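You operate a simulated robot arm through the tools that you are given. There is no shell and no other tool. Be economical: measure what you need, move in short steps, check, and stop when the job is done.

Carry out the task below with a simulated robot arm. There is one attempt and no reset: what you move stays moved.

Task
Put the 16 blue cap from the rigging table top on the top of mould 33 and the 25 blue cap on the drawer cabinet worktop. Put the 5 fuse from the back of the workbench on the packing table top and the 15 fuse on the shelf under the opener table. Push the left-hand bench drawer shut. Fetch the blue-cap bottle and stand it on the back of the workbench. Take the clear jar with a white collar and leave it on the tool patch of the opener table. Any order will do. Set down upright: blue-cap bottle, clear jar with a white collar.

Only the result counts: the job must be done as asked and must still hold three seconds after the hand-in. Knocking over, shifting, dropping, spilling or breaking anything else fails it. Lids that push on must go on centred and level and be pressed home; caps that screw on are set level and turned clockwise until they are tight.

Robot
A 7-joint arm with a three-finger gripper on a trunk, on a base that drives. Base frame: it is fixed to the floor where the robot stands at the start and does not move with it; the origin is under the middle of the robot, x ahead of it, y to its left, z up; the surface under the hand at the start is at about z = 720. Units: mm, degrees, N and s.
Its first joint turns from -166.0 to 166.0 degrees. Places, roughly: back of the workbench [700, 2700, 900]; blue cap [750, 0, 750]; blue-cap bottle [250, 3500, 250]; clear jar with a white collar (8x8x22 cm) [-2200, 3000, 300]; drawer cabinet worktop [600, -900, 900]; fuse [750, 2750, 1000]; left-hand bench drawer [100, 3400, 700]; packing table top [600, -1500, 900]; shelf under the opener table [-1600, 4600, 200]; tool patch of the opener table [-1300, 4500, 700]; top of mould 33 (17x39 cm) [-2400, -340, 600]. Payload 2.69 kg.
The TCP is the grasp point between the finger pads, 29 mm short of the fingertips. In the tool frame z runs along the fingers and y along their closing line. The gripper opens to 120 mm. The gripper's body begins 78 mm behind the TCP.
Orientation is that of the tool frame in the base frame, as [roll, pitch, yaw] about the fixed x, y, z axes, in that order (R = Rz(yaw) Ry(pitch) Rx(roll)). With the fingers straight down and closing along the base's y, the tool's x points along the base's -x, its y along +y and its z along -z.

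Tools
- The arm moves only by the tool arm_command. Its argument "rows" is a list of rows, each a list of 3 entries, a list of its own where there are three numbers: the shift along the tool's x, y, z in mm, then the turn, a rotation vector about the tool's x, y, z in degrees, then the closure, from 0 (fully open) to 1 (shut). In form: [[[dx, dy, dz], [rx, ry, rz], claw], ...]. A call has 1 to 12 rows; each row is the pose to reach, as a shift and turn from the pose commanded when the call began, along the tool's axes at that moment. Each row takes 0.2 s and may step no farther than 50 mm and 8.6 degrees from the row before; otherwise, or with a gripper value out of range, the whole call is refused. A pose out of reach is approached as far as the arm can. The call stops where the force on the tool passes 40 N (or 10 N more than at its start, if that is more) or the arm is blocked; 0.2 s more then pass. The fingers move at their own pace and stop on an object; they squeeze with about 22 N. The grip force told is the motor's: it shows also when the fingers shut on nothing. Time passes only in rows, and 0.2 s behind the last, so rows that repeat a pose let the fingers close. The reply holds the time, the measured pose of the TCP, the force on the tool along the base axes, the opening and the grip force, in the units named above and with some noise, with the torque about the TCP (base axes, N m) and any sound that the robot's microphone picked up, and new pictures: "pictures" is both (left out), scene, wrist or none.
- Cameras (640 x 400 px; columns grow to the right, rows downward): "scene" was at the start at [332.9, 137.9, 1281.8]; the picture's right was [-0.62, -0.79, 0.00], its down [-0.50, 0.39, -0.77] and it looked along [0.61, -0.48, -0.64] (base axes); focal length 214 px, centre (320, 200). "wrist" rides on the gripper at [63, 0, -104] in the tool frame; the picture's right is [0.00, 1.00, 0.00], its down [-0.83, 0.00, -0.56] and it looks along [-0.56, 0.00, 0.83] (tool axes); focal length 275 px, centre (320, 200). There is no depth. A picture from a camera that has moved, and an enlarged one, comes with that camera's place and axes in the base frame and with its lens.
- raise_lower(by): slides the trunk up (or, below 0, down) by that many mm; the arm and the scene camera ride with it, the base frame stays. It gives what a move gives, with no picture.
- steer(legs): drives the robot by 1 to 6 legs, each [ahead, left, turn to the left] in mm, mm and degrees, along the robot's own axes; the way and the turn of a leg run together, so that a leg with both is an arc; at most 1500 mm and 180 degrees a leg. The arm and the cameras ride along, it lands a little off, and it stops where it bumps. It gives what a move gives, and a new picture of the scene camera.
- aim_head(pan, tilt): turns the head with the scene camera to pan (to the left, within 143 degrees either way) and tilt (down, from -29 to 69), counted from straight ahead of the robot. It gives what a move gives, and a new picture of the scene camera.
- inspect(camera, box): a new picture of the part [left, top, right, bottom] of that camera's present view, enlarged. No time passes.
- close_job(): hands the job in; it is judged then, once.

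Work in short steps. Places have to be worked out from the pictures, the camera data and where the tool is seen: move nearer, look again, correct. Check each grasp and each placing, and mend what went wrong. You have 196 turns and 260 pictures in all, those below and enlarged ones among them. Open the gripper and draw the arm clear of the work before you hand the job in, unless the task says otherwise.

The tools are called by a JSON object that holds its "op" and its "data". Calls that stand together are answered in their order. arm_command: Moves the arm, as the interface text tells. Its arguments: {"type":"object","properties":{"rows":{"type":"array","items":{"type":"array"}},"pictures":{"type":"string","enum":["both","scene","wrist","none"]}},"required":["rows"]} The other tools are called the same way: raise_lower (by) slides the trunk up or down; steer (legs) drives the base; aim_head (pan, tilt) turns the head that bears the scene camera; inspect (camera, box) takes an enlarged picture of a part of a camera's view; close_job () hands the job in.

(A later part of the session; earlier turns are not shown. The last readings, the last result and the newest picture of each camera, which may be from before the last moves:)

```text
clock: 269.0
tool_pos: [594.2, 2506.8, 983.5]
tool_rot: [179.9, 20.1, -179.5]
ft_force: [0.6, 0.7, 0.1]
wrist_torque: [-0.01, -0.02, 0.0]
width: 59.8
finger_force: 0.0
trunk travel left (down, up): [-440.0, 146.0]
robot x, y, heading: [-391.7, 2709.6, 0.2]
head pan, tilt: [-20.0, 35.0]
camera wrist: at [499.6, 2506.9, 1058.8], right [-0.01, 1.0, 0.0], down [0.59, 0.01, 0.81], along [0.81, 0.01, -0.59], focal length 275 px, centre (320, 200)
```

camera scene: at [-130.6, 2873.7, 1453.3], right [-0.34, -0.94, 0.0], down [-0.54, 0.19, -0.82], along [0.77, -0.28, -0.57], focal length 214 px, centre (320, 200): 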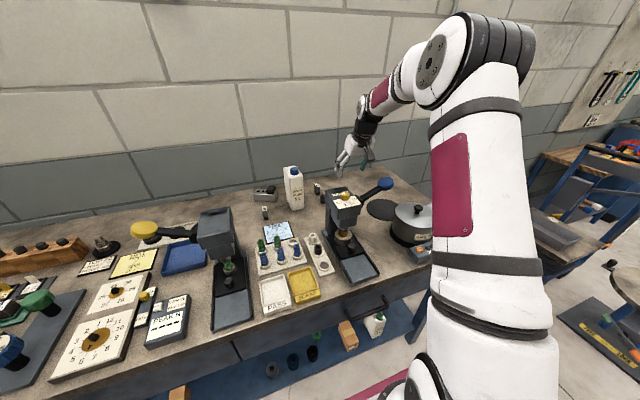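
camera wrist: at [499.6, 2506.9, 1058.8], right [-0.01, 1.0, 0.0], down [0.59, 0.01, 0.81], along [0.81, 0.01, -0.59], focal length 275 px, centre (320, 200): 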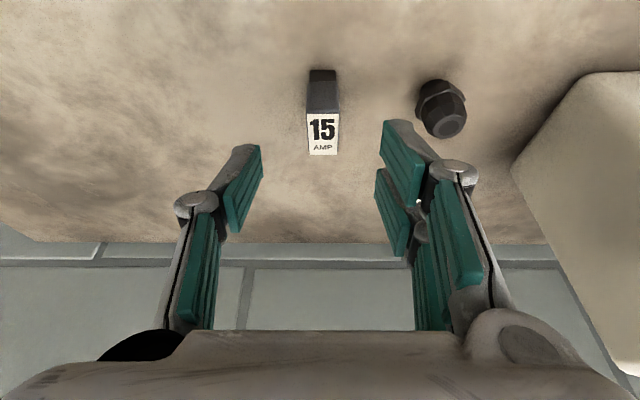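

Fuse 15 is centred, top z≈941. I lower 50 mm, close and lift.

{"op": "arm_command", "data": {"rows": [[[3, 1, 25], [0, 0, 0], 0.5], [[10, 1, 48], [0, 0, 0], 0.5], [[10, 1, 48], [0, 0, 0], 1], [[10, 1, 48], [0, 0, 0], 1], [[10, 1, 48], [0, 0, 0], 1], [[2, 1, 25], [0, 0, 0], 1], [[-10, 1, -10], [0, 0, 0], 1], [[-24, 1, -50], [0, 0, 0], 1], [[-38, 1, -95], [0, 0, 0], 1]], "pictures": "wrist"}}

```text
clock: 271.0
tool_pos: [597.3, 2508.5, 1086.4]
tool_rot: [179.9, 19.9, -179.5]
ft_force: [0.8, 0.2, -0.6]
wrist_torque: [0.03, 0.05, 0.01]
width: 19.3
finger_force: 22.1
trunk travel left (down, up): [-440.0, 146.0]
robot x, y, heading: [-390.5, 2711.5, 0.0]
head pan, tilt: [-20.0, 35.0]
camera wrist: at [503.0, 2505.9, 1162.4], right [-0.01, 1.0, 0.0], down [0.59, 0.01, 0.81], along [0.81, 0.01, -0.59], focal length 275 px, centre (320, 200)
```

wrist: 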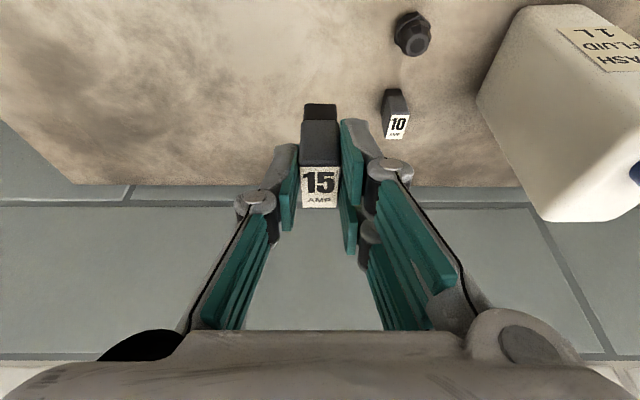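

Fuse 15 is held. I rise and draw back over the bench front.

{"op": "arm_command", "data": {"rows": [[[-16, 0, -44], [0, 0, 0], 1], [[-32, 0, -88], [0, 0, 0], 1], [[-48, 0, -132], [0, 0, 0], 1], [[-8, 0, -147], [0, 0, 0], 1], [[33, 0, -161], [0, 0, 0], 1], [[73, 0, -176], [0, 0, 0], 1], [[113, 0, -191], [0, 0, 0], 1], [[153, 0, -205], [0, 0, 0], 1], [[194, 0, -220], [0, 0, 0], 1], [[234, 0, -234], [0, 0, 0], 1]], "pictures": "none"}}

{"op": "steer", "data": {"legs": [[-150, 0, 0], [0, 0, 90]]}}

{"op": "aim_head", "data": {"pan": 25, "tilt": 30}}

```text
clock: 273.2
tool_pos: [297.3, 2506.2, 1227.7]
tool_rot: [-180.0, 20.2, -179.5]
ft_force: [1.2, -0.4, -2.4]
wrist_torque: [-0.01, 0.03, 0.01]
width: 19.5
finger_force: 22.6
out of reach, approached as far as the arm can: row 3
trunk travel left (down, up): [-440.0, 146.0]
robot x, y, heading: [-390.3, 2712.8, 0.4]
head pan, tilt: [-20.0, 35.0]
```

```text
clock: 278.5
tool_pos: [-357.2, 3405.7, 1227.5]
tool_rot: [179.8, 20.0, -88.0]
ft_force: [-0.2, -0.9, -0.4]
wrist_torque: [-0.02, -0.01, 0.01]
width: 19.3
finger_force: 22.4
trunk travel left (down, up): [-440.0, 146.0]
robot x, y, heading: [-543.6, 2715.6, 91.6]
head pan, tilt: [-20.0, 35.0]
camera scene: at [-711.2, 2967.1, 1453.3], right [0.95, -0.31, 0.0], down [-0.18, -0.54, -0.82], along [0.26, 0.78, -0.57], focal length 214 px, centre (320, 200)
```

scene: 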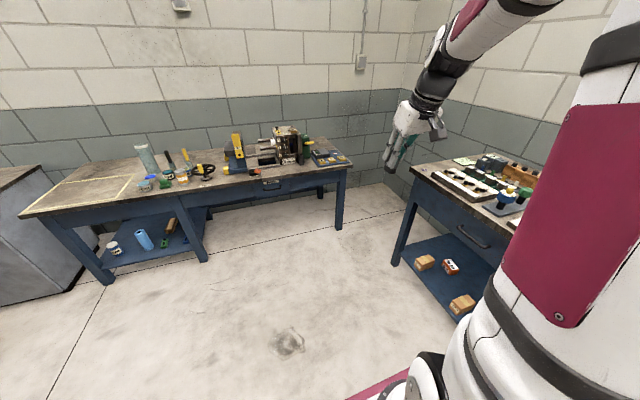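

```text
clock: 279.6
tool_pos: [-356.6, 3405.3, 1227.5]
tool_rot: [179.9, 20.1, -87.9]
ft_force: [0.8, -0.8, -1.7]
wrist_torque: [0.0, -0.01, -0.02]
width: 19.2
finger_force: 22.3
trunk travel left (down, up): [-440.0, 146.0]
robot x, y, heading: [-545.3, 2711.2, 91.8]
head pan, tilt: [25.0, 30.0]
camera scene: at [-779.4, 2964.3, 1461.1], right [0.89, 0.45, 0.0], down [0.22, -0.45, -0.87], along [-0.39, 0.77, -0.5], focal length 214 px, centre (320, 200)
```

scene: 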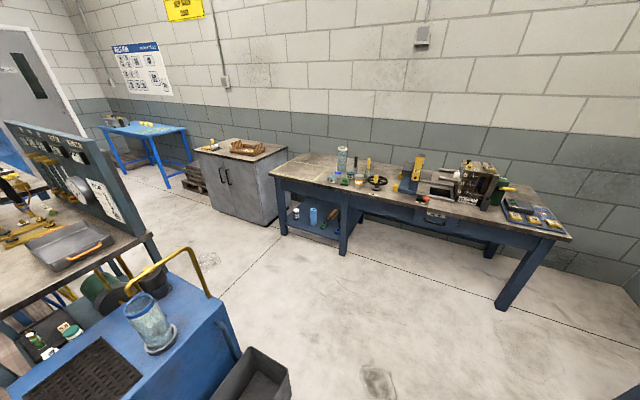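

I enlarge the shelf under the opener table to find a free spot.

{"op": "inspect", "data": {"camera": "scene", "box": [260, 170, 380, 260]}}

```text
4.44 times, centred on (320, 215) of scene
camera zoom: at [-779.4, 2964.3, 1461.1], right [0.89, 0.45, 0.0], down [0.22, -0.45, -0.87], along [-0.39, 0.77, -0.5], focal length 953 px, centre (320, 133)
```

zoom: 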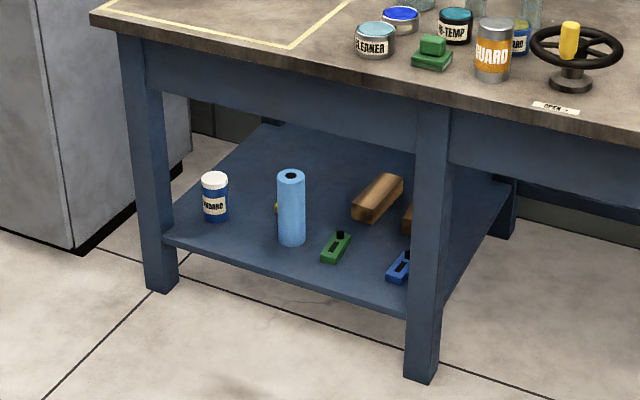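

A free front spot lies between the white-lid jar and the blue roll, about (-1733,4440), shelf z≈155. I drive to the stance alongside the opener table.

{"op": "steer", "data": {"legs": [[840, -40, 0], [0, 0, 88.2], [0, -270, 0], [610, 0, 0]]}}

{"op": "aim_head", "data": {"pan": -65, "tilt": 50}}

```text
clock: 292.3
tool_pos: [-1796.4, 4095.4, 1226.7]
tool_rot: [179.9, 20.2, -2.2]
ft_force: [0.1, 0.6, -0.4]
wrist_torque: [0.03, 0.01, 0.0]
width: 19.2
finger_force: 22.5
trunk travel left (down, up): [-440.0, 146.0]
robot x, y, heading: [-1115.1, 3861.3, 177.8]
head pan, tilt: [25.0, 30.0]
camera scene: at [-1385.3, 3642.0, 1461.1], right [-0.38, 0.92, 0.0], down [0.46, 0.19, -0.87], along [-0.8, -0.33, -0.5], focal length 214 px, centre (320, 200)
```

scene: 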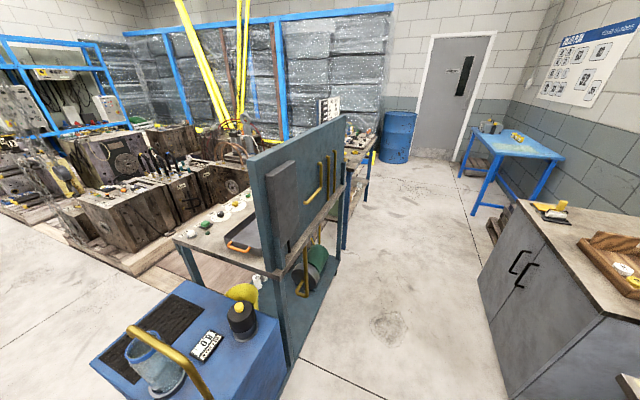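

```text
clock: 293.9
tool_pos: [-1796.5, 4096.4, 1227.8]
tool_rot: [179.9, 20.1, -2.1]
ft_force: [0.3, -0.7, 0.0]
wrist_torque: [-0.03, 0.0, -0.01]
width: 19.2
finger_force: 22.1
trunk travel left (down, up): [-440.0, 146.0]
robot x, y, heading: [-1118.0, 3858.7, 177.8]
head pan, tilt: [-65.0, 50.0]
camera scene: at [-1331.5, 3747.9, 1431.6], right [0.92, 0.38, 0.0], down [0.29, -0.71, -0.64], along [-0.25, 0.59, -0.77], focal length 214 px, centre (320, 200)
```

scene: 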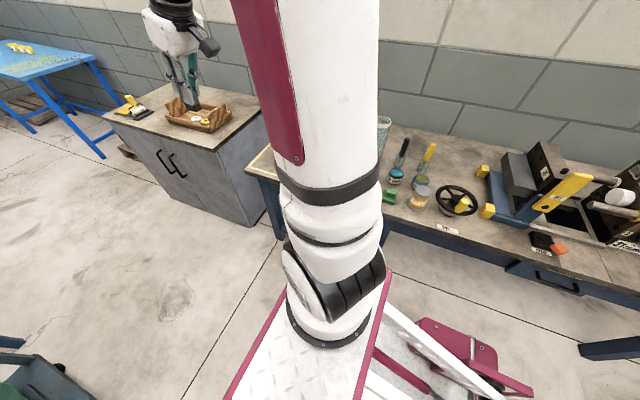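

I rotate the hand toward the shelf and lower it in front of the table, keeping off the table edge.

{"op": "arm_command", "data": {"rows": [[[20, -11, 19], [2.7, 0, 7.4], 1], [[41, -22, 38], [5.4, 0, 14.8], 1], [[62, -33, 57], [8.1, 0, 22.2], 1], [[82, -44, 76], [10.8, 0, 29.6], 1], [[103, -55, 96], [13.4, 0, 37], 1], [[124, -66, 115], [16.1, 0, 44.4], 1], [[144, -77, 134], [18.8, 0, 51.8], 1], [[165, -88, 153], [21.5, 0, 59.2], 1]], "pictures": "none"}}

{"op": "raise_lower", "data": {"by": -330}}

{"op": "inspect", "data": {"camera": "wrist", "box": [0, 0, 640, 400]}}

```text
clock: 295.7
tool_pos: [-1690.0, 4180.7, 1025.8]
tool_rot: [179.7, 20.0, -65.2]
ft_force: [0.2, -0.5, -0.5]
wrist_torque: [-0.01, 0.03, 0.03]
width: 19.2
finger_force: 22.1
trunk travel left (down, up): [-440.0, 146.0]
robot x, y, heading: [-1117.3, 3861.7, 177.5]
head pan, tilt: [-65.0, 50.0]
```

```text
clock: 299.0
tool_pos: [-1691.2, 4179.2, 697.3]
tool_rot: [179.8, 19.9, -65.1]
ft_force: [0.4, -0.2, -0.8]
wrist_torque: [-0.02, 0.01, -0.02]
width: 19.3
finger_force: 21.8
trunk travel left (down, up): [-110.0, 476.0]
robot x, y, heading: [-1119.6, 3862.1, 177.6]
head pan, tilt: [-65.0, 50.0]
```

```text
1.00 times, centred on (320, 200) of wrist (not enlarged: the box is as wide or as high as the picture)
camera zoom: at [-1649.3, 4094.0, 772.2], right [-0.91, -0.43, 0.0], down [-0.25, 0.54, 0.81], along [-0.34, 0.73, -0.59], focal length 275 px, centre (320, 200)
```

zoom: 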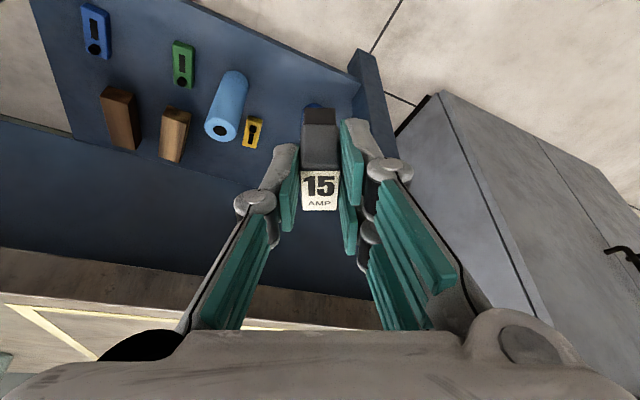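

The shelf spot is clear. I lower the hand to z≈260 in front of the shelf, tilting it to 38° so the wrist stays clear of the apron.

{"op": "arm_command", "data": {"rows": [[[10, -2, 43], [0, -1.8, 0], 1], [[19, -4, 86], [0, -3.6, 0], 1], [[29, -7, 129], [0, -5.4, 0], 1], [[38, -9, 172], [0, -7.2, 0], 1], [[48, -11, 215], [0, -9, 0], 1], [[58, -13, 258], [0, -10.8, 0], 1], [[67, -15, 301], [0, -12.6, 0], 1], [[77, -18, 344], [0, -14.4, 0], 1], [[86, -20, 387], [0, -16.2, 0], 1], [[96, -22, 430], [0, -18, 0], 1]], "pictures": "both"}}

```text
clock: 301.2
tool_pos: [-1694.2, 4240.0, 262.3]
tool_rot: [179.8, 38.1, -65.2]
ft_force: [-0.6, -0.6, 0.0]
wrist_torque: [-0.02, -0.03, -0.04]
width: 19.3
finger_force: 22.2
out of reach, approached as far as the arm can: row 2, 3
trunk travel left (down, up): [-110.0, 476.0]
robot x, y, heading: [-1117.8, 3858.1, 177.6]
head pan, tilt: [-65.0, 50.0]
camera scene: at [-1452.9, 3753.0, 1101.6], right [0.92, 0.38, 0.0], down [0.29, -0.71, -0.64], along [-0.25, 0.59, -0.77], focal length 214 px, centre (320, 200)
camera wrist: at [-1645.3, 4138.7, 303.0], right [-0.91, -0.42, 0.0], down [-0.13, 0.28, 0.95], along [-0.4, 0.86, -0.31], focal length 275 px, centre (320, 200)
```

scene: 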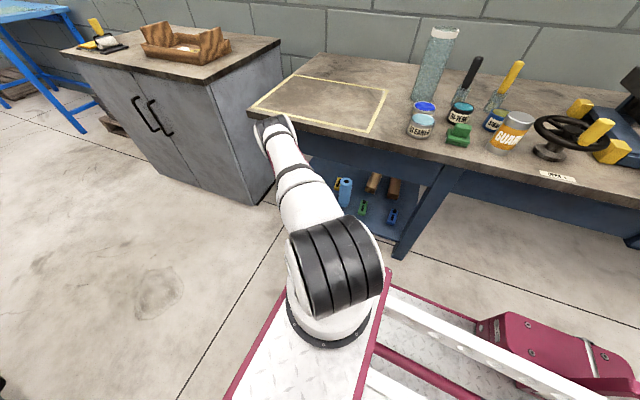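
wrist: 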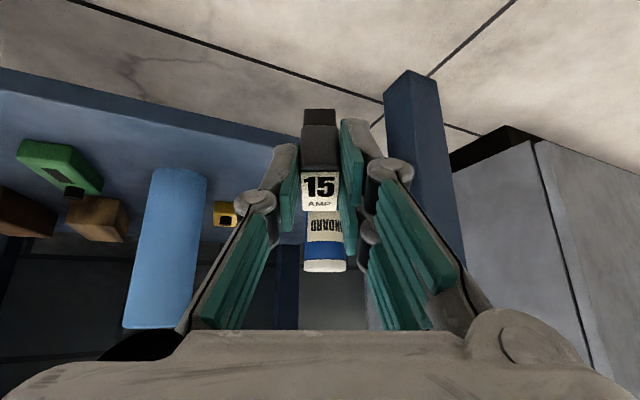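

The elbow would meet the table edge from this close, as with the bench. I move the base back to about 1040 mm from the spot and lower the trunk a bit more.

{"op": "steer", "data": {"legs": [[-125, 165, 2.3]]}}

{"op": "raise_lower", "data": {"by": -60}}

```text
clock: 302.8
tool_pos: [-1587.3, 4053.6, 261.4]
tool_rot: [179.8, 37.9, -63.1]
ft_force: [0.1, -0.5, -0.3]
wrist_torque: [0.01, 0.0, 0.02]
width: 19.5
finger_force: 22.1
trunk travel left (down, up): [-110.0, 476.0]
robot x, y, heading: [-998.1, 3692.0, 179.6]
head pan, tilt: [-65.0, 50.0]
camera scene: at [-1328.2, 3574.8, 1101.6], right [0.91, 0.42, 0.0], down [0.32, -0.7, -0.64], along [-0.27, 0.58, -0.77], focal length 214 px, centre (320, 200)
```

scene: 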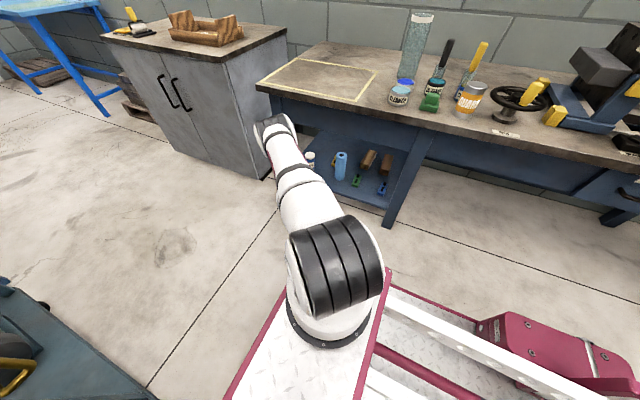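

```text
clock: 303.8
tool_pos: [-1588.0, 4055.8, 202.2]
tool_rot: [179.7, 38.0, -63.1]
ft_force: [0.3, -1.0, -0.1]
wrist_torque: [0.01, 0.02, -0.02]
width: 19.2
finger_force: 22.2
trunk travel left (down, up): [-50.0, 536.0]
robot x, y, heading: [-996.0, 3693.0, 179.7]
head pan, tilt: [-65.0, 50.0]
```

I raise to z≈240 and advance 300 mm, watching for contact.

{"op": "arm_command", "data": {"rows": [[[-23, 0, -30], [0, 0, 0], 1], [[-57, -4, -4], [0, 0, 0], 1], [[-91, -8, 23], [0, 0, 0], 1], [[-125, -13, 50], [0, 0, 0], 1], [[-159, -17, 76], [0, 0, 0], 1], [[-193, -22, 103], [0, 0, 0], 1], [[-227, -26, 129], [0, 0, 0], 1], [[-260, -30, 155], [0, 0, 0], 1]], "pictures": "both"}}

```text
clock: 305.6
tool_pos: [-1697.7, 4336.2, 240.3]
tool_rot: [179.8, 37.8, -63.0]
ft_force: [-0.1, 0.1, -1.1]
wrist_torque: [-0.02, -0.01, -0.01]
width: 19.1
finger_force: 21.5
trunk travel left (down, up): [-50.0, 536.0]
robot x, y, heading: [-996.4, 3694.0, 179.6]
head pan, tilt: [-65.0, 50.0]
camera scene: at [-1329.2, 3574.7, 1041.5], right [0.91, 0.42, 0.0], down [0.32, -0.7, -0.64], along [-0.27, 0.58, -0.77], focal length 214 px, centre (320, 200)
camera wrist: at [-1645.1, 4235.3, 282.5], right [-0.89, -0.46, 0.0], down [-0.14, 0.28, 0.95], along [-0.44, 0.84, -0.31], focal length 275 px, centre (320, 200)
```

scene: 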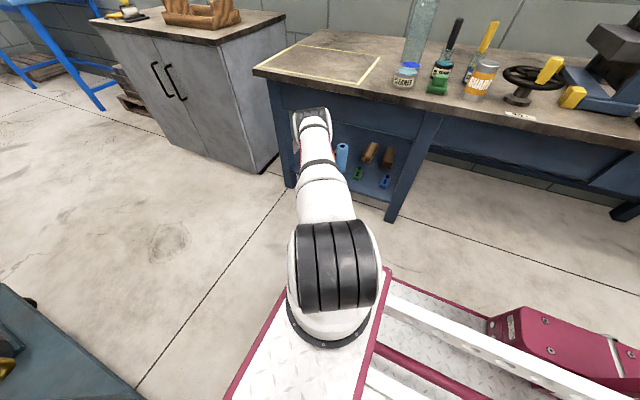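
wrist: 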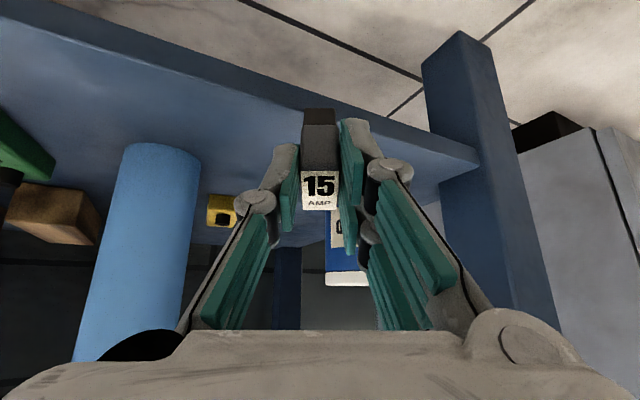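

Fuse is over the shelf edge. I advance 85 mm more and then lower in small steps.

{"op": "arm_command", "data": {"rows": [[[-25, 0, 19], [0, 0, 0], 1], [[-48, 0, 37], [0, 0, 0], 1], [[-67, 0, 52], [0, 0, 0], 1], [[-55, 0, 68], [0, 0, 0], 1], [[-48, 0, 77], [0, 0, 0], 1], [[-45, 0, 80], [0, 0, 0], 1], [[-43, 0, 83], [0, 0, 0], 1], [[-41, 0, 86], [0, 0, 0], 1], [[-39, 0, 89], [0, 0, 0], 1], [[-36.5, 0, 91.5], [0, 0, 0], 1], [[-34.5, 0, 94], [0, 0, 0], 1]], "pictures": "wrist"}}

```text
clock: 308.0
tool_pos: [-1731.5, 4400.2, 205.2]
tool_rot: [179.8, 38.1, -63.1]
ft_force: [5.2, 6.6, 21.6]
wrist_torque: [0.46, 0.05, -0.19]
width: 19.0
finger_force: 21.9
out of reach, approached as far as the arm can: row 4, 5, 6, 7, 8, 9, 10, 11
trunk travel left (down, up): [-50.0, 536.0]
robot x, y, heading: [-997.3, 3692.7, 179.5]
head pan, tilt: [-65.0, 50.0]
camera wrist: at [-1678.6, 4298.7, 247.1], right [-0.89, -0.46, 0.0], down [-0.14, 0.28, 0.95], along [-0.43, 0.84, -0.31], focal length 275 px, centre (320, 200)
```

wrist: 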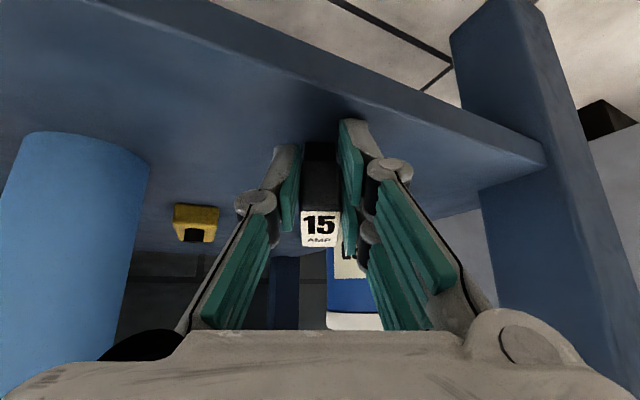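

The fuse touches the shelf about 35 mm inside the edge. I open slightly to let it settle upright.

{"op": "arm_command", "data": {"rows": [[[0, 0, 0], [0, 0, 0], 0.78], [[0, 0, 0], [0, 0, 0], 0.65], [[0, 0, 0], [0, 0, 0], 0.65]], "pictures": "wrist"}}

```text
clock: 308.8
tool_pos: [-1732.8, 4396.6, 202.6]
tool_rot: [179.7, 37.7, -63.0]
ft_force: [-0.2, 0.7, 6.6]
wrist_torque: [-0.08, 0.11, -0.02]
width: 46.7
finger_force: 0.5
trunk travel left (down, up): [-50.0, 536.0]
robot x, y, heading: [-995.1, 3692.3, 179.6]
head pan, tilt: [-65.0, 50.0]
camera wrist: at [-1679.0, 4296.2, 244.4], right [-0.89, -0.46, 0.0], down [-0.15, 0.28, 0.95], along [-0.44, 0.84, -0.32], focal length 275 px, centre (320, 200)
```

wrist: 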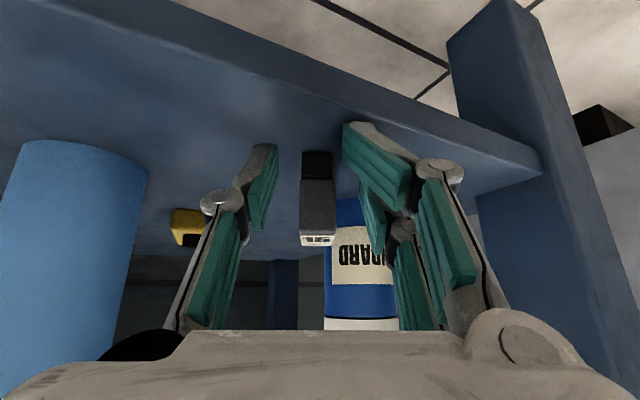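

Fuse 15 stands upright on the shelf. I withdraw up-and-back, then straight back.

{"op": "arm_command", "data": {"rows": [[[0, 0, -25], [0, 0, 0], 0.65], [[10, 0, -55], [0, 0, 0], 0.65], [[42, 0, -85], [0, 0, 0], 0.65], [[77, 0, -112], [0, 0, 0], 0.65], [[113, 0, -140], [0, 0, 0], 0.65], [[149, 0, -168], [0, 0, 0], 0.65], [[185, 0, -196], [0, 0, 0], 0.65], [[221, 0, -224], [0, 0, 0], 0.65], [[257, 0, -252], [0, 0, 0], 0.65]], "pictures": "wrist"}}

```text
clock: 310.8
tool_pos: [-1567.8, 4081.8, 242.7]
tool_rot: [179.9, 38.0, -63.0]
ft_force: [-1.4, 0.8, -1.1]
wrist_torque: [0.0, 0.0, 0.01]
width: 42.1
finger_force: 0.1
trunk travel left (down, up): [-50.0, 536.0]
robot x, y, heading: [-996.8, 3691.5, 179.8]
head pan, tilt: [-65.0, 50.0]
camera wrist: at [-1515.6, 3981.5, 284.7], right [-0.89, -0.46, 0.0], down [-0.14, 0.28, 0.95], along [-0.43, 0.84, -0.31], focal length 275 px, centre (320, 200)
```

wrist: 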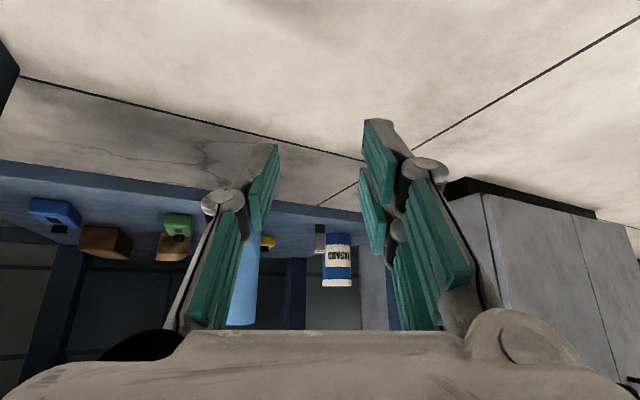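

Fuse 15 done. I raise trunk and arm and drive back to the workbench for fuse 5.

{"op": "raise_lower", "data": {"by": 420}}

{"op": "arm_command", "data": {"rows": [[[-27, 0, -35], [0, 1.6, 0], 0.5], [[-55, 0, -71], [0, 3.3, 0], 0.5], [[-83, 0, -107], [0, 4.9, 0], 0.5], [[-111, 0, -143], [0, 6.5, 0], 0.5], [[-140, 0, -179], [0, 8.2, 0], 0.5], [[-168, 0, -215], [0, 9.8, 0], 0.5], [[-196, 0, -250], [0, 11.4, 0], 0.5], [[-224, 0, -286], [0, 13, 0], 0.5], [[-252, 0, -322], [0, 14.7, 0], 0.5], [[-280, 0, -358], [0, 16.3, 0], 0.5], [[-308, 0, -394], [0, 18, 0], 0.5]], "pictures": "none"}}

{"op": "steer", "data": {"legs": [[-480, 0, 0], [0, 140, 0], [0, 0, 90], [740, 0, 0], [0, 0, 90]]}}

{"op": "aim_head", "data": {"pan": 0, "tilt": 40}}

```text
refused: 420 is not a number from -400 to 400
```

```text
clock: 313.2
tool_pos: [-1565.0, 4083.0, 745.5]
tool_rot: [179.7, 19.9, -62.9]
ft_force: [0.4, 0.0, 0.3]
wrist_torque: [0.0, -0.04, 0.0]
width: 60.1
finger_force: 0.1
trunk travel left (down, up): [-50.0, 536.0]
robot x, y, heading: [-999.8, 3695.2, 179.5]
head pan, tilt: [-65.0, 50.0]
```

```text
clock: 328.4
tool_pos: [58.6, 2424.8, 744.3]
tool_rot: [179.8, 19.9, 118.2]
ft_force: [1.0, 0.0, 0.4]
wrist_torque: [-0.03, 0.02, -0.02]
width: 60.2
finger_force: 0.0
trunk travel left (down, up): [-50.0, 536.0]
robot x, y, heading: [-511.0, 2806.3, 0.7]
head pan, tilt: [-65.0, 50.0]
camera scene: at [-184.3, 2929.3, 1041.5], right [-0.9, -0.44, 0.0], down [-0.33, 0.69, -0.64], along [0.28, -0.58, -0.77], focal length 214 px, centre (320, 200)
```

scene: 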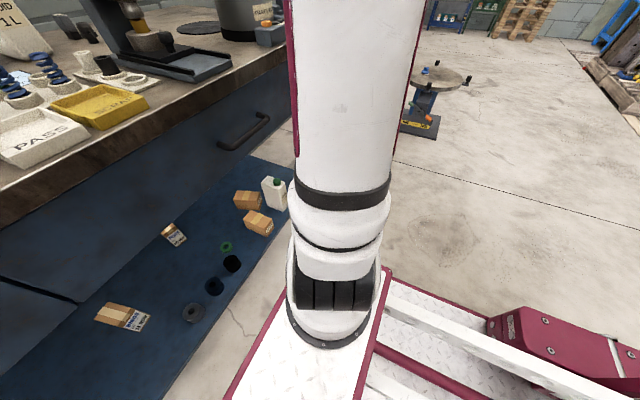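

```text
clock: 329.7
tool_pos: [58.4, 2424.7, 743.7]
tool_rot: [179.9, 19.9, 118.2]
ft_force: [-0.2, -0.2, 0.3]
wrist_torque: [0.03, -0.04, -0.02]
width: 59.8
finger_force: 0.0
trunk travel left (down, up): [-50.0, 536.0]
robot x, y, heading: [-513.7, 2803.1, 0.8]
head pan, tilt: [0.0, 40.0]
camera scene: at [-133.0, 2999.9, 1055.6], right [0.02, -1.0, 0.0], down [-0.64, -0.01, -0.77], along [0.77, 0.01, -0.64], focal length 214 px, centre (320, 200)
```

scene: 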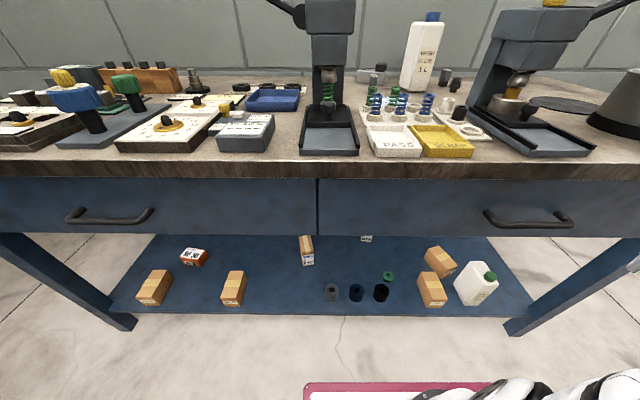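

The trunk step was too large and was refused, but nothing was touched. I raise the trunk 400 mm now.

{"op": "raise_lower", "data": {"by": 400}}

{"op": "steer", "data": {"legs": [[110, 20, -0.8]]}}

```text
clock: 333.5
tool_pos: [59.1, 2424.5, 1144.5]
tool_rot: [179.7, 19.9, 118.2]
ft_force: [0.7, 0.5, -0.3]
wrist_torque: [0.04, -0.02, -0.01]
width: 59.9
finger_force: 0.0
trunk travel left (down, up): [-450.0, 136.0]
robot x, y, heading: [-518.3, 2804.6, 0.8]
head pan, tilt: [0.0, 40.0]
```

```text
clock: 334.8
tool_pos: [165.9, 2438.7, 1144.9]
tool_rot: [179.8, 19.9, 117.5]
ft_force: [0.2, 0.4, -0.1]
wrist_torque: [-0.03, 0.04, 0.02]
width: 60.1
finger_force: 0.1
trunk travel left (down, up): [-450.0, 136.0]
robot x, y, heading: [-408.0, 2826.5, 0.3]
head pan, tilt: [0.0, 40.0]
camera scene: at [-149.6, 3015.8, 1455.9], right [0.0, -1.0, 0.0], down [-0.64, 0.0, -0.77], along [0.77, 0.0, -0.64], focal length 214 px, centre (320, 200)
```

scene: 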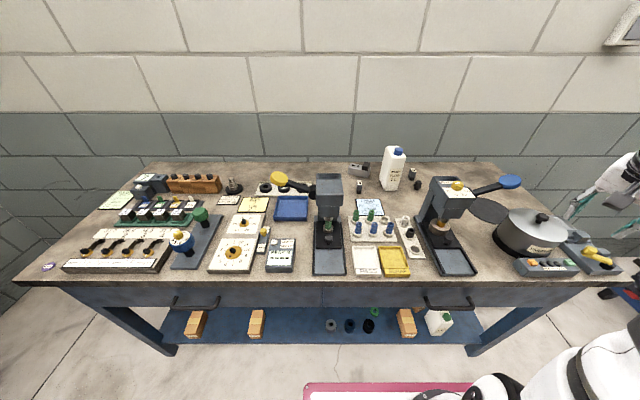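

Fuse 5 is near (560,2848). I raise a little more and swing the hand over the bench to a hover beside it.

{"op": "raise_lower", "data": {"by": 90}}

{"op": "arm_command", "data": {"rows": [[[15, 42, -6], [-1.8, 0, -4.9], 0.5], [[31, 84, -11], [-3.6, 0, -9.8], 0.5], [[46, 125, -17], [-5.3, 0, -14.7], 0.5], [[62, 167, -22], [-7.1, 0, -19.6], 0.5], [[77, 209, -28], [-8.9, 0, -24.5], 0.5], [[92, 251, -33], [-10.7, 0, -29.4], 0.5], [[108, 293, -39], [-12.5, 0, -34.3], 0.5], [[123, 334, -45], [-14.3, 0, -39.2], 0.5], [[139, 376, -50], [-16, 0, -44.1], 0.5], [[154, 418, -56], [-17.8, 0, -49], 0.5], [[169, 460, -61], [-19.6, 0, -53.9], 0.5], [[185, 501, -67], [-21.4, 0, -58.8], 0.5]], "pictures": "wrist"}}

```text
clock: 336.0
tool_pos: [167.3, 2438.3, 1233.1]
tool_rot: [179.9, 19.8, 117.6]
ft_force: [0.4, -0.1, -0.5]
wrist_torque: [-0.01, 0.0, -0.04]
width: 60.0
finger_force: 0.1
trunk travel left (down, up): [-540.0, 46.0]
robot x, y, heading: [-407.5, 2826.8, 0.2]
head pan, tilt: [0.0, 40.0]
```

```text
clock: 338.6
tool_pos: [518.8, 2841.3, 1238.0]
tool_rot: [179.8, 20.0, -179.8]
ft_force: [-0.7, -0.9, 0.9]
wrist_torque: [0.06, -0.01, 0.03]
width: 59.8
finger_force: 0.0
trunk travel left (down, up): [-540.0, 46.0]
robot x, y, heading: [-401.5, 2822.2, 0.2]
head pan, tilt: [0.0, 40.0]
camera wrist: at [424.3, 2841.6, 1313.0], right [-0.01, 1.0, 0.0], down [0.59, 0.0, 0.81], along [0.81, 0.01, -0.59], focal length 275 px, centre (320, 200)
```

wrist: 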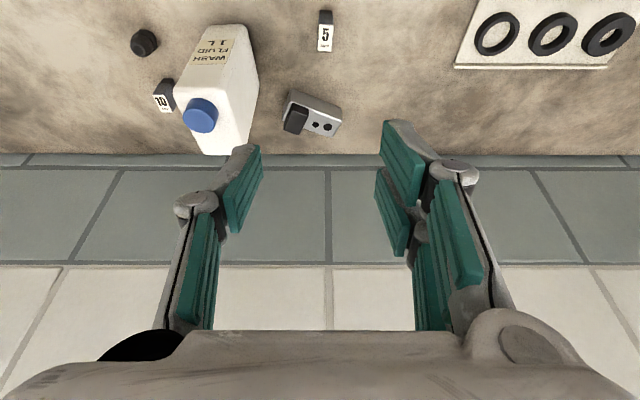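

Fuse 5 at about (588,2851). I descend to just above it and check.

{"op": "arm_command", "data": {"rows": [[[-20, 4, 40], [0, 0, 0], 0.5], [[-30, 8, 84], [0, 0, 0], 0.5], [[-16, 10, 130], [0, 0, 0], 0.5], [[-2, 10, 176], [0, 0, 0], 0.5], [[10, 10, 220], [0, 0, 0], 0.5], [[21, 10, 262], [0, 0, 0], 0.5]], "pictures": "wrist"}}

```text
clock: 340.0
tool_pos: [572.1, 2856.4, 995.8]
tool_rot: [179.9, 20.2, 180.0]
ft_force: [-0.5, -0.6, 0.6]
wrist_torque: [-0.02, 0.01, 0.01]
width: 59.7
finger_force: 0.1
out of reach, approached as far as the arm can: row 2, 3, 4, 5, 6
trunk travel left (down, up): [-540.0, 46.0]
robot x, y, heading: [-404.9, 2823.6, 0.4]
head pan, tilt: [0.0, 40.0]
camera wrist: at [477.6, 2855.1, 1070.2], right [-0.01, 1.0, 0.0], down [0.59, 0.0, 0.81], along [0.81, 0.01, -0.59], focal length 275 px, centre (320, 200)
```

wrist: 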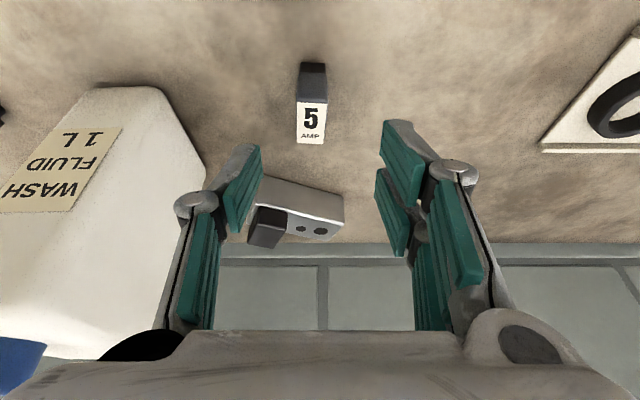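

It is just short of reach with the trunk this high. I lift the hand 80 mm, then lower the trunk 80 mm.

{"op": "arm_command", "data": {"rows": [[[-8, 0, -40], [0, 0, 0], 0.5], [[-20, 0, -78], [0, 0, 0], 0.5]], "pictures": "none"}}

{"op": "raise_lower", "data": {"by": -90}}

{"op": "inspect", "data": {"camera": "wrist", "box": [0, 0, 640, 400]}}

```text
clock: 340.6
tool_pos: [564.2, 2854.1, 1074.9]
tool_rot: [179.8, 20.0, -179.9]
ft_force: [1.0, 0.1, -1.2]
wrist_torque: [-0.02, 0.01, -0.04]
width: 60.1
finger_force: 0.0
trunk travel left (down, up): [-540.0, 46.0]
robot x, y, heading: [-403.4, 2827.1, 0.3]
head pan, tilt: [0.0, 40.0]
```

```text
clock: 341.9
tool_pos: [563.0, 2855.3, 984.7]
tool_rot: [179.9, 20.2, -179.9]
ft_force: [0.3, 0.0, 0.0]
wrist_torque: [-0.03, -0.01, 0.0]
width: 60.0
finger_force: 0.1
trunk travel left (down, up): [-450.0, 136.0]
robot x, y, heading: [-403.8, 2824.5, 0.0]
head pan, tilt: [0.0, 40.0]
```

```text
1.00 times, centred on (320, 200) of wrist (not enlarged: the box is as wide or as high as the picture)
camera zoom: at [468.4, 2854.8, 1059.4], right [-0.01, 1.0, 0.0], down [0.59, 0.0, 0.81], along [0.81, 0.01, -0.59], focal length 275 px, centre (320, 200)
```

zoom: 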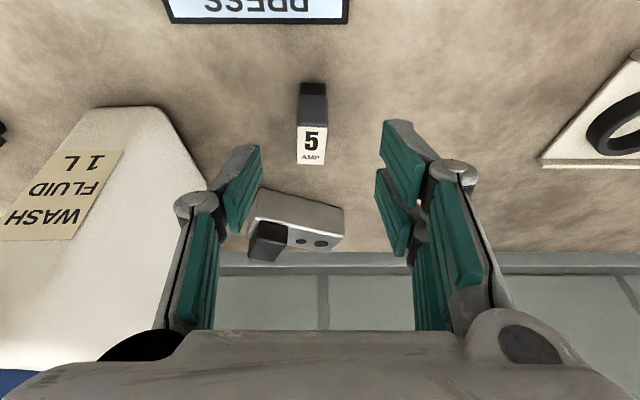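

Fuse 5 centre about (579,2851). I move onto it, close and lift.

{"op": "arm_command", "data": {"rows": [[[-6, -4, 25], [0, 0, 0], 0.5], [[3, -4, 53], [0, 0, 0], 0.5], [[3, -4, 53], [0, 0, 0], 1], [[3, -4, 53], [0, 0, 0], 1], [[3, -4, 53], [0, 0, 0], 1], [[-5, -4, 30], [0, 0, 0], 1], [[-18, -4, -5], [0, 0, 0], 1], [[-34, -4, -50], [0, 0, 0], 1], [[-48, -4, -95], [0, 0, 0], 1]], "pictures": "wrist"}}

```text
clock: 343.9
tool_pos: [574.8, 2852.3, 1086.7]
tool_rot: [179.9, 20.0, -179.9]
ft_force: [0.3, 0.5, -0.3]
wrist_torque: [0.01, 0.02, -0.04]
width: 19.5
finger_force: 21.7
trunk travel left (down, up): [-450.0, 136.0]
robot x, y, heading: [-406.4, 2818.5, 0.1]
head pan, tilt: [0.0, 40.0]
camera wrist: at [481.0, 2852.0, 1162.8], right [-0.01, 1.0, 0.0], down [0.59, 0.0, 0.81], along [0.81, 0.01, -0.59], focal length 275 px, centre (320, 200)
```

wrist: 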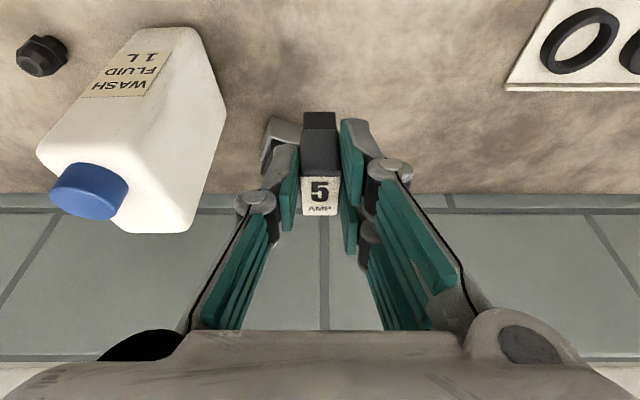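

Fuse 5 held. I retract over the bench and start the drive back to the packing table.

{"op": "arm_command", "data": {"rows": [[[-16, 0, -44], [0, 0, 0], 1], [[-32, 0, -88], [0, 0, 0], 1], [[-44, 0, -122], [0, 0, 0], 1], [[-4, 0, -140], [0, 0, 0], 1], [[36, 0, -155], [0, 0, 0], 1], [[76, 0, -170], [0, 0, 0], 1], [[116, 0, -184], [0, 0, 0], 1], [[156, 0, -199], [0, 0, 0], 1], [[196, 0, -213], [0, 0, 0], 1], [[236, 0, -228], [0, 0, 0], 1]], "pictures": "none"}}

{"op": "steer", "data": {"legs": [[-110, 0, 0], [0, 0, -90], [700, -560, 0], [1500, 0, 0]]}}

```text
clock: 346.1
tool_pos: [276.5, 2850.9, 1223.5]
tool_rot: [179.9, 20.1, -179.9]
ft_force: [0.4, -0.2, -1.6]
wrist_torque: [-0.02, 0.02, -0.02]
width: 19.3
finger_force: 21.6
trunk travel left (down, up): [-450.0, 136.0]
robot x, y, heading: [-406.7, 2825.3, 0.1]
head pan, tilt: [0.0, 40.0]
```

```text
clock: 362.3
tool_pos: [-1073.3, -33.9, 1223.6]
tool_rot: [179.9, 20.1, 89.4]
ft_force: [-0.4, -0.4, 0.3]
wrist_torque: [0.03, 0.0, 0.02]
width: 19.1
finger_force: 22.0
trunk travel left (down, up): [-450.0, 136.0]
robot x, y, heading: [-1091.1, 646.2, -90.7]
head pan, tilt: [0.0, 40.0]
camera scene: at [-902.6, 391.7, 1455.8], right [-1.0, 0.01, 0.0], down [0.01, 0.64, -0.77], along [-0.01, -0.77, -0.64], focal length 214 px, centre (320, 200)
```

scene: 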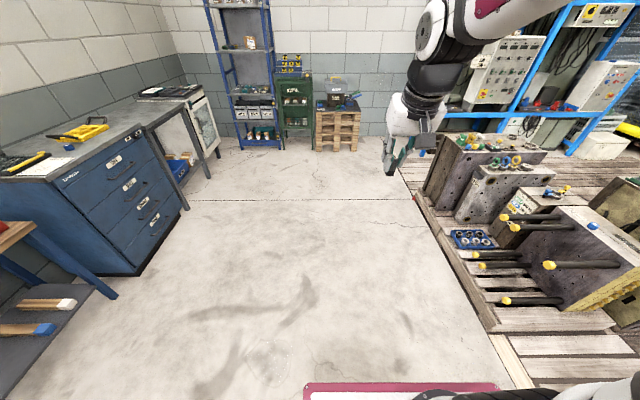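

The aisle is clear; cap 16 is still on mould 33. I continue to y≈-1350 and turn to face the packing table.

{"op": "steer", "data": {"legs": [[1000, 0, 0.7], [990, 0, 0], [0, 0, 90]]}}

{"op": "aim_head", "data": {"pan": 5, "tilt": 30}}

```text
clock: 376.0
tool_pos: [-406.1, -1280.9, 1223.1]
tool_rot: [-179.9, 20.1, -178.9]
ft_force: [0.0, 0.4, 0.3]
wrist_torque: [-0.04, 0.02, 0.03]
width: 19.1
finger_force: 22.1
trunk travel left (down, up): [-450.0, 136.0]
robot x, y, heading: [-1088.0, -1320.0, 0.9]
head pan, tilt: [0.0, 40.0]
camera scene: at [-834.8, -1121.5, 1455.8], right [0.02, -1.0, 0.0], down [-0.64, -0.01, -0.77], along [0.77, 0.01, -0.64], focal length 214 px, centre (320, 200)
```

scene: 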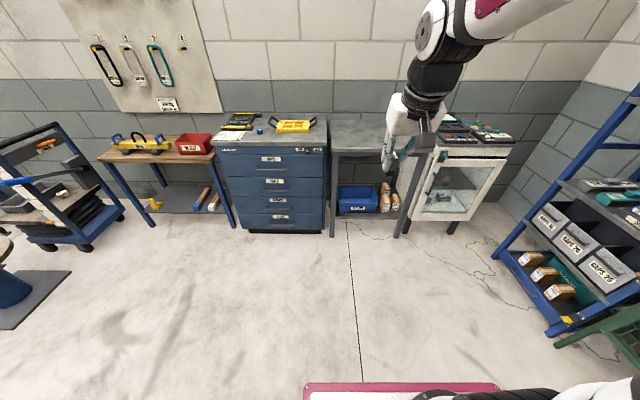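

```text
clock: 376.7
tool_pos: [-406.2, -1281.0, 1222.1]
tool_rot: [179.9, 20.1, -179.0]
ft_force: [-0.4, -0.2, -0.7]
wrist_torque: [-0.02, 0.02, 0.0]
width: 19.5
finger_force: 22.4
trunk travel left (down, up): [-450.0, 136.0]
robot x, y, heading: [-1084.8, -1316.0, 1.1]
head pan, tilt: [5.0, 30.0]
camera scene: at [-829.9, -1113.6, 1471.1], right [0.11, -0.99, 0.0], down [-0.5, -0.05, -0.87], along [0.86, 0.09, -0.5], focal length 214 px, centre (320, 200)
```

scene: 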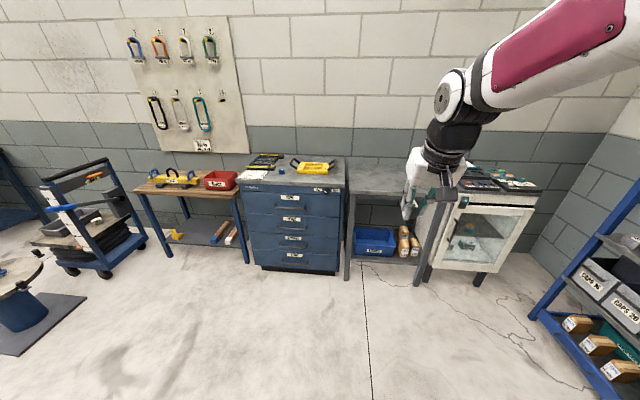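

The packing table lies between the cabinet and the oven, about x 270–820, y -1175…-1630. I enlarge its top to check it is free.

{"op": "inspect", "data": {"camera": "scene", "box": [330, 140, 450, 215]}}

{"op": "steer", "data": {"legs": [[740, 0, -1]]}}

```text
5.33 times, centred on (390, 178) of scene
camera zoom: at [-829.9, -1113.6, 1471.1], right [0.11, -0.99, 0.0], down [-0.5, -0.05, -0.87], along [0.86, 0.09, -0.5], focal length 1144 px, centre (-53, 320)
```

zoom: 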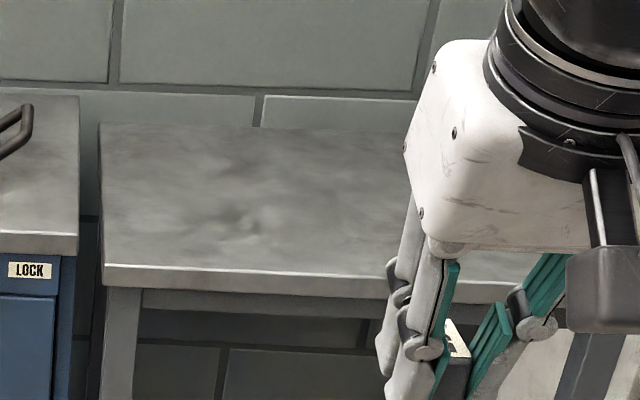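

```text
clock: 380.8
tool_pos: [343.4, -1277.5, 1223.3]
tool_rot: [179.9, 20.1, -179.5]
ft_force: [0.3, -1.0, -0.8]
wrist_torque: [0.01, 0.01, -0.01]
width: 19.7
finger_force: 22.0
trunk travel left (down, up): [-450.0, 136.0]
robot x, y, heading: [-338.6, -1306.5, 0.4]
head pan, tilt: [5.0, 30.0]
camera scene: at [-78.5, -1106.0, 1471.2], right [0.1, -1.0, 0.0], down [-0.5, -0.05, -0.87], along [0.86, 0.08, -0.5], focal length 214 px, centre (320, 200)
```

scene: 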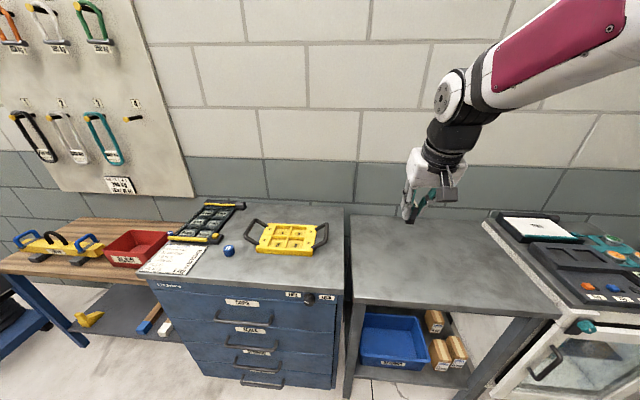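

The packing table top is empty. I move over its middle, (520,-1440), and descend to z≈970.

{"op": "arm_command", "data": {"rows": [[[-30, -25, 25], [0, 0, 0], 1], [[-56, -55, 45], [0, 0, 0], 1], [[-80, -87, 72], [0, 0, 0], 1], [[-95, -118, 104], [0, 0, 0], 1], [[-105, -145, 143], [0, 0, 0], 1], [[-100, -160, 186], [0, 0, 0], 1], [[-92, -163, 232], [0, 0, 0], 1], [[-86, -163, 275], [0, 0, 0], 1], [[-81, -163, 295], [0, 0, 0], 1]], "pictures": "both"}}

```text
clock: 382.8
tool_pos: [521.2, -1438.5, 970.8]
tool_rot: [179.8, 20.1, -179.6]
ft_force: [0.7, -0.5, -0.8]
wrist_torque: [0.01, 0.01, 0.01]
width: 19.3
finger_force: 21.9
trunk travel left (down, up): [-450.0, 136.0]
robot x, y, heading: [-335.7, -1307.4, 0.7]
head pan, tilt: [5.0, 30.0]
camera scene: at [-78.6, -1106.0, 1471.2], right [0.1, -1.0, 0.0], down [-0.5, -0.05, -0.87], along [0.86, 0.08, -0.5], focal length 214 px, centre (320, 200)
camera wrist: at [426.8, -1440.2, 1046.4], right [-0.01, 1.0, 0.0], down [0.59, 0.01, 0.81], along [0.81, 0.01, -0.59], focal length 275 px, centre (320, 200)
```

scene: 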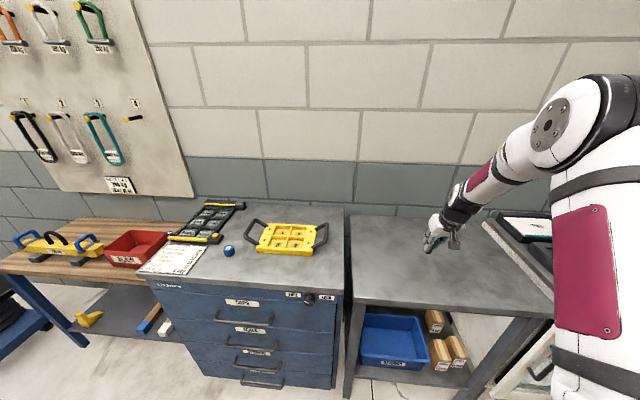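
wrist: 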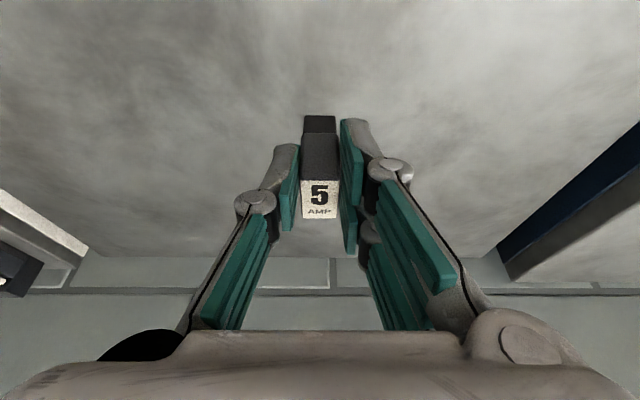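

Above the clear table top. I lower in small steps to contact.

{"op": "arm_command", "data": {"rows": [[[5, 0, 14], [0, 0, 0], 1], [[9, 0, 25], [0, 0, 0], 1], [[10, 0, 28], [0, 0, 0], 1], [[11, 0, 31], [0, 0, 0], 1], [[12, 0, 33.5], [0, 0, 0], 1], [[13, 0, 36], [0, 0, 0], 1], [[14, 0, 38.5], [0, 0, 0], 1], [[14.8, 0, 41], [0, 0, 0], 1]], "pictures": "wrist"}}

```text
clock: 384.6
tool_pos: [521.3, -1439.3, 929.5]
tool_rot: [179.9, 20.1, -179.7]
ft_force: [0.4, 0.4, -0.8]
wrist_torque: [-0.01, 0.01, -0.02]
width: 19.4
finger_force: 22.4
trunk travel left (down, up): [-450.0, 136.0]
robot x, y, heading: [-339.9, -1305.4, 0.4]
head pan, tilt: [5.0, 30.0]
camera wrist: at [427.2, -1439.7, 1004.4], right [-0.01, 1.0, 0.0], down [0.59, 0.01, 0.81], along [0.81, 0.01, -0.59], focal length 275 px, centre (320, 200)
```

wrist: 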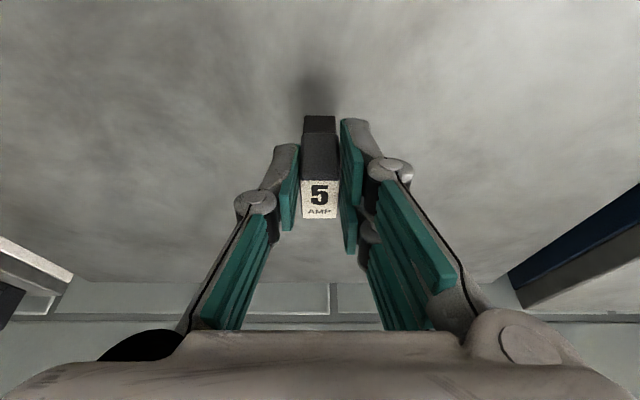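

No contact yet; I continue lowering gently.

{"op": "arm_command", "data": {"rows": [[[1, 0, 2.5], [0, 0, 0], 1], [[1.8, 0, 5], [0, 0, 0], 1], [[2.7, 0, 7.5], [0, 0, 0], 1], [[3.6, 0, 10], [0, 0, 0], 1], [[4.5, 0, 12.5], [0, 0, 0], 1], [[5.4, 0, 15], [0, 0, 0], 1], [[6.4, 0, 17.5], [0, 0, 0], 1], [[7.3, 0, 20], [0, 0, 0], 1], [[8.2, 0, 22.5], [0, 0, 0], 1], [[9.1, 0, 25], [0, 0, 0], 1]], "pictures": "wrist"}}

```text
clock: 386.8
tool_pos: [523.4, -1439.1, 905.0]
tool_rot: [179.9, 20.3, -179.5]
ft_force: [1.0, -0.1, 21.8]
wrist_torque: [-0.01, -0.28, 0.03]
width: 19.5
finger_force: 21.6
trunk travel left (down, up): [-450.0, 136.0]
robot x, y, heading: [-338.0, -1308.9, 0.4]
head pan, tilt: [5.0, 30.0]
camera wrist: at [428.3, -1439.8, 979.1], right [-0.01, 1.0, 0.0], down [0.59, 0.01, 0.81], along [0.81, 0.01, -0.59], focal length 275 px, centre (320, 200)
```

wrist: 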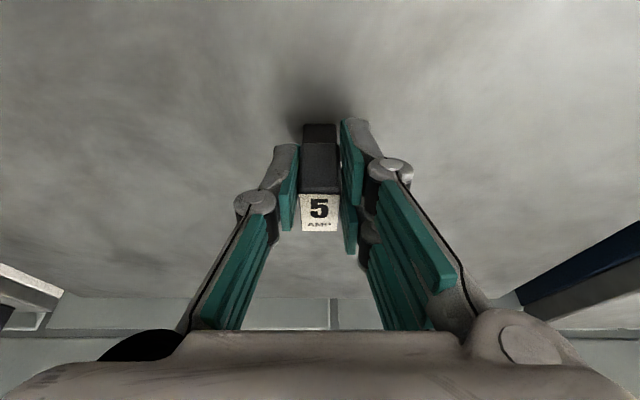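

Firm contact (22 N). I release and lift away.

{"op": "arm_command", "data": {"rows": [[[-1, 0, -3], [0, 0, 0], 1], [[-1, 0, -3], [0, 0, 0], 0.7], [[-1, 0, -3], [0, 0, 0], 0.6], [[-8, 0, -22], [0, 0, 0], 0.6], [[-24, 0, -66], [0, 0, 0], 0.6], [[-40, 0, -110], [0, 0, 0], 0.6], [[-56, 0, -155], [0, 0, 0], 0.6]], "pictures": "wrist"}}

```text
clock: 388.4
tool_pos: [519.4, -1438.3, 1067.2]
tool_rot: [179.8, 20.1, -179.8]
ft_force: [0.4, -0.6, -0.9]
wrist_torque: [0.01, 0.01, -0.02]
width: 48.0
finger_force: 0.0
trunk travel left (down, up): [-450.0, 136.0]
robot x, y, heading: [-336.3, -1308.8, 0.6]
head pan, tilt: [5.0, 30.0]
camera wrist: at [425.3, -1439.4, 1141.7], right [-0.01, 1.0, 0.0], down [0.59, 0.01, 0.81], along [0.81, 0.01, -0.59], focal length 275 px, centre (320, 200)
```

wrist: 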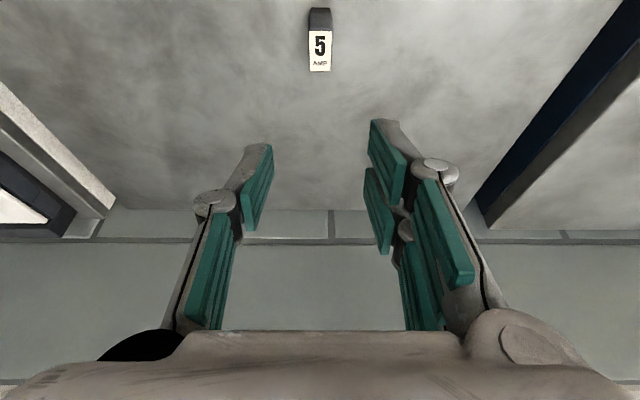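

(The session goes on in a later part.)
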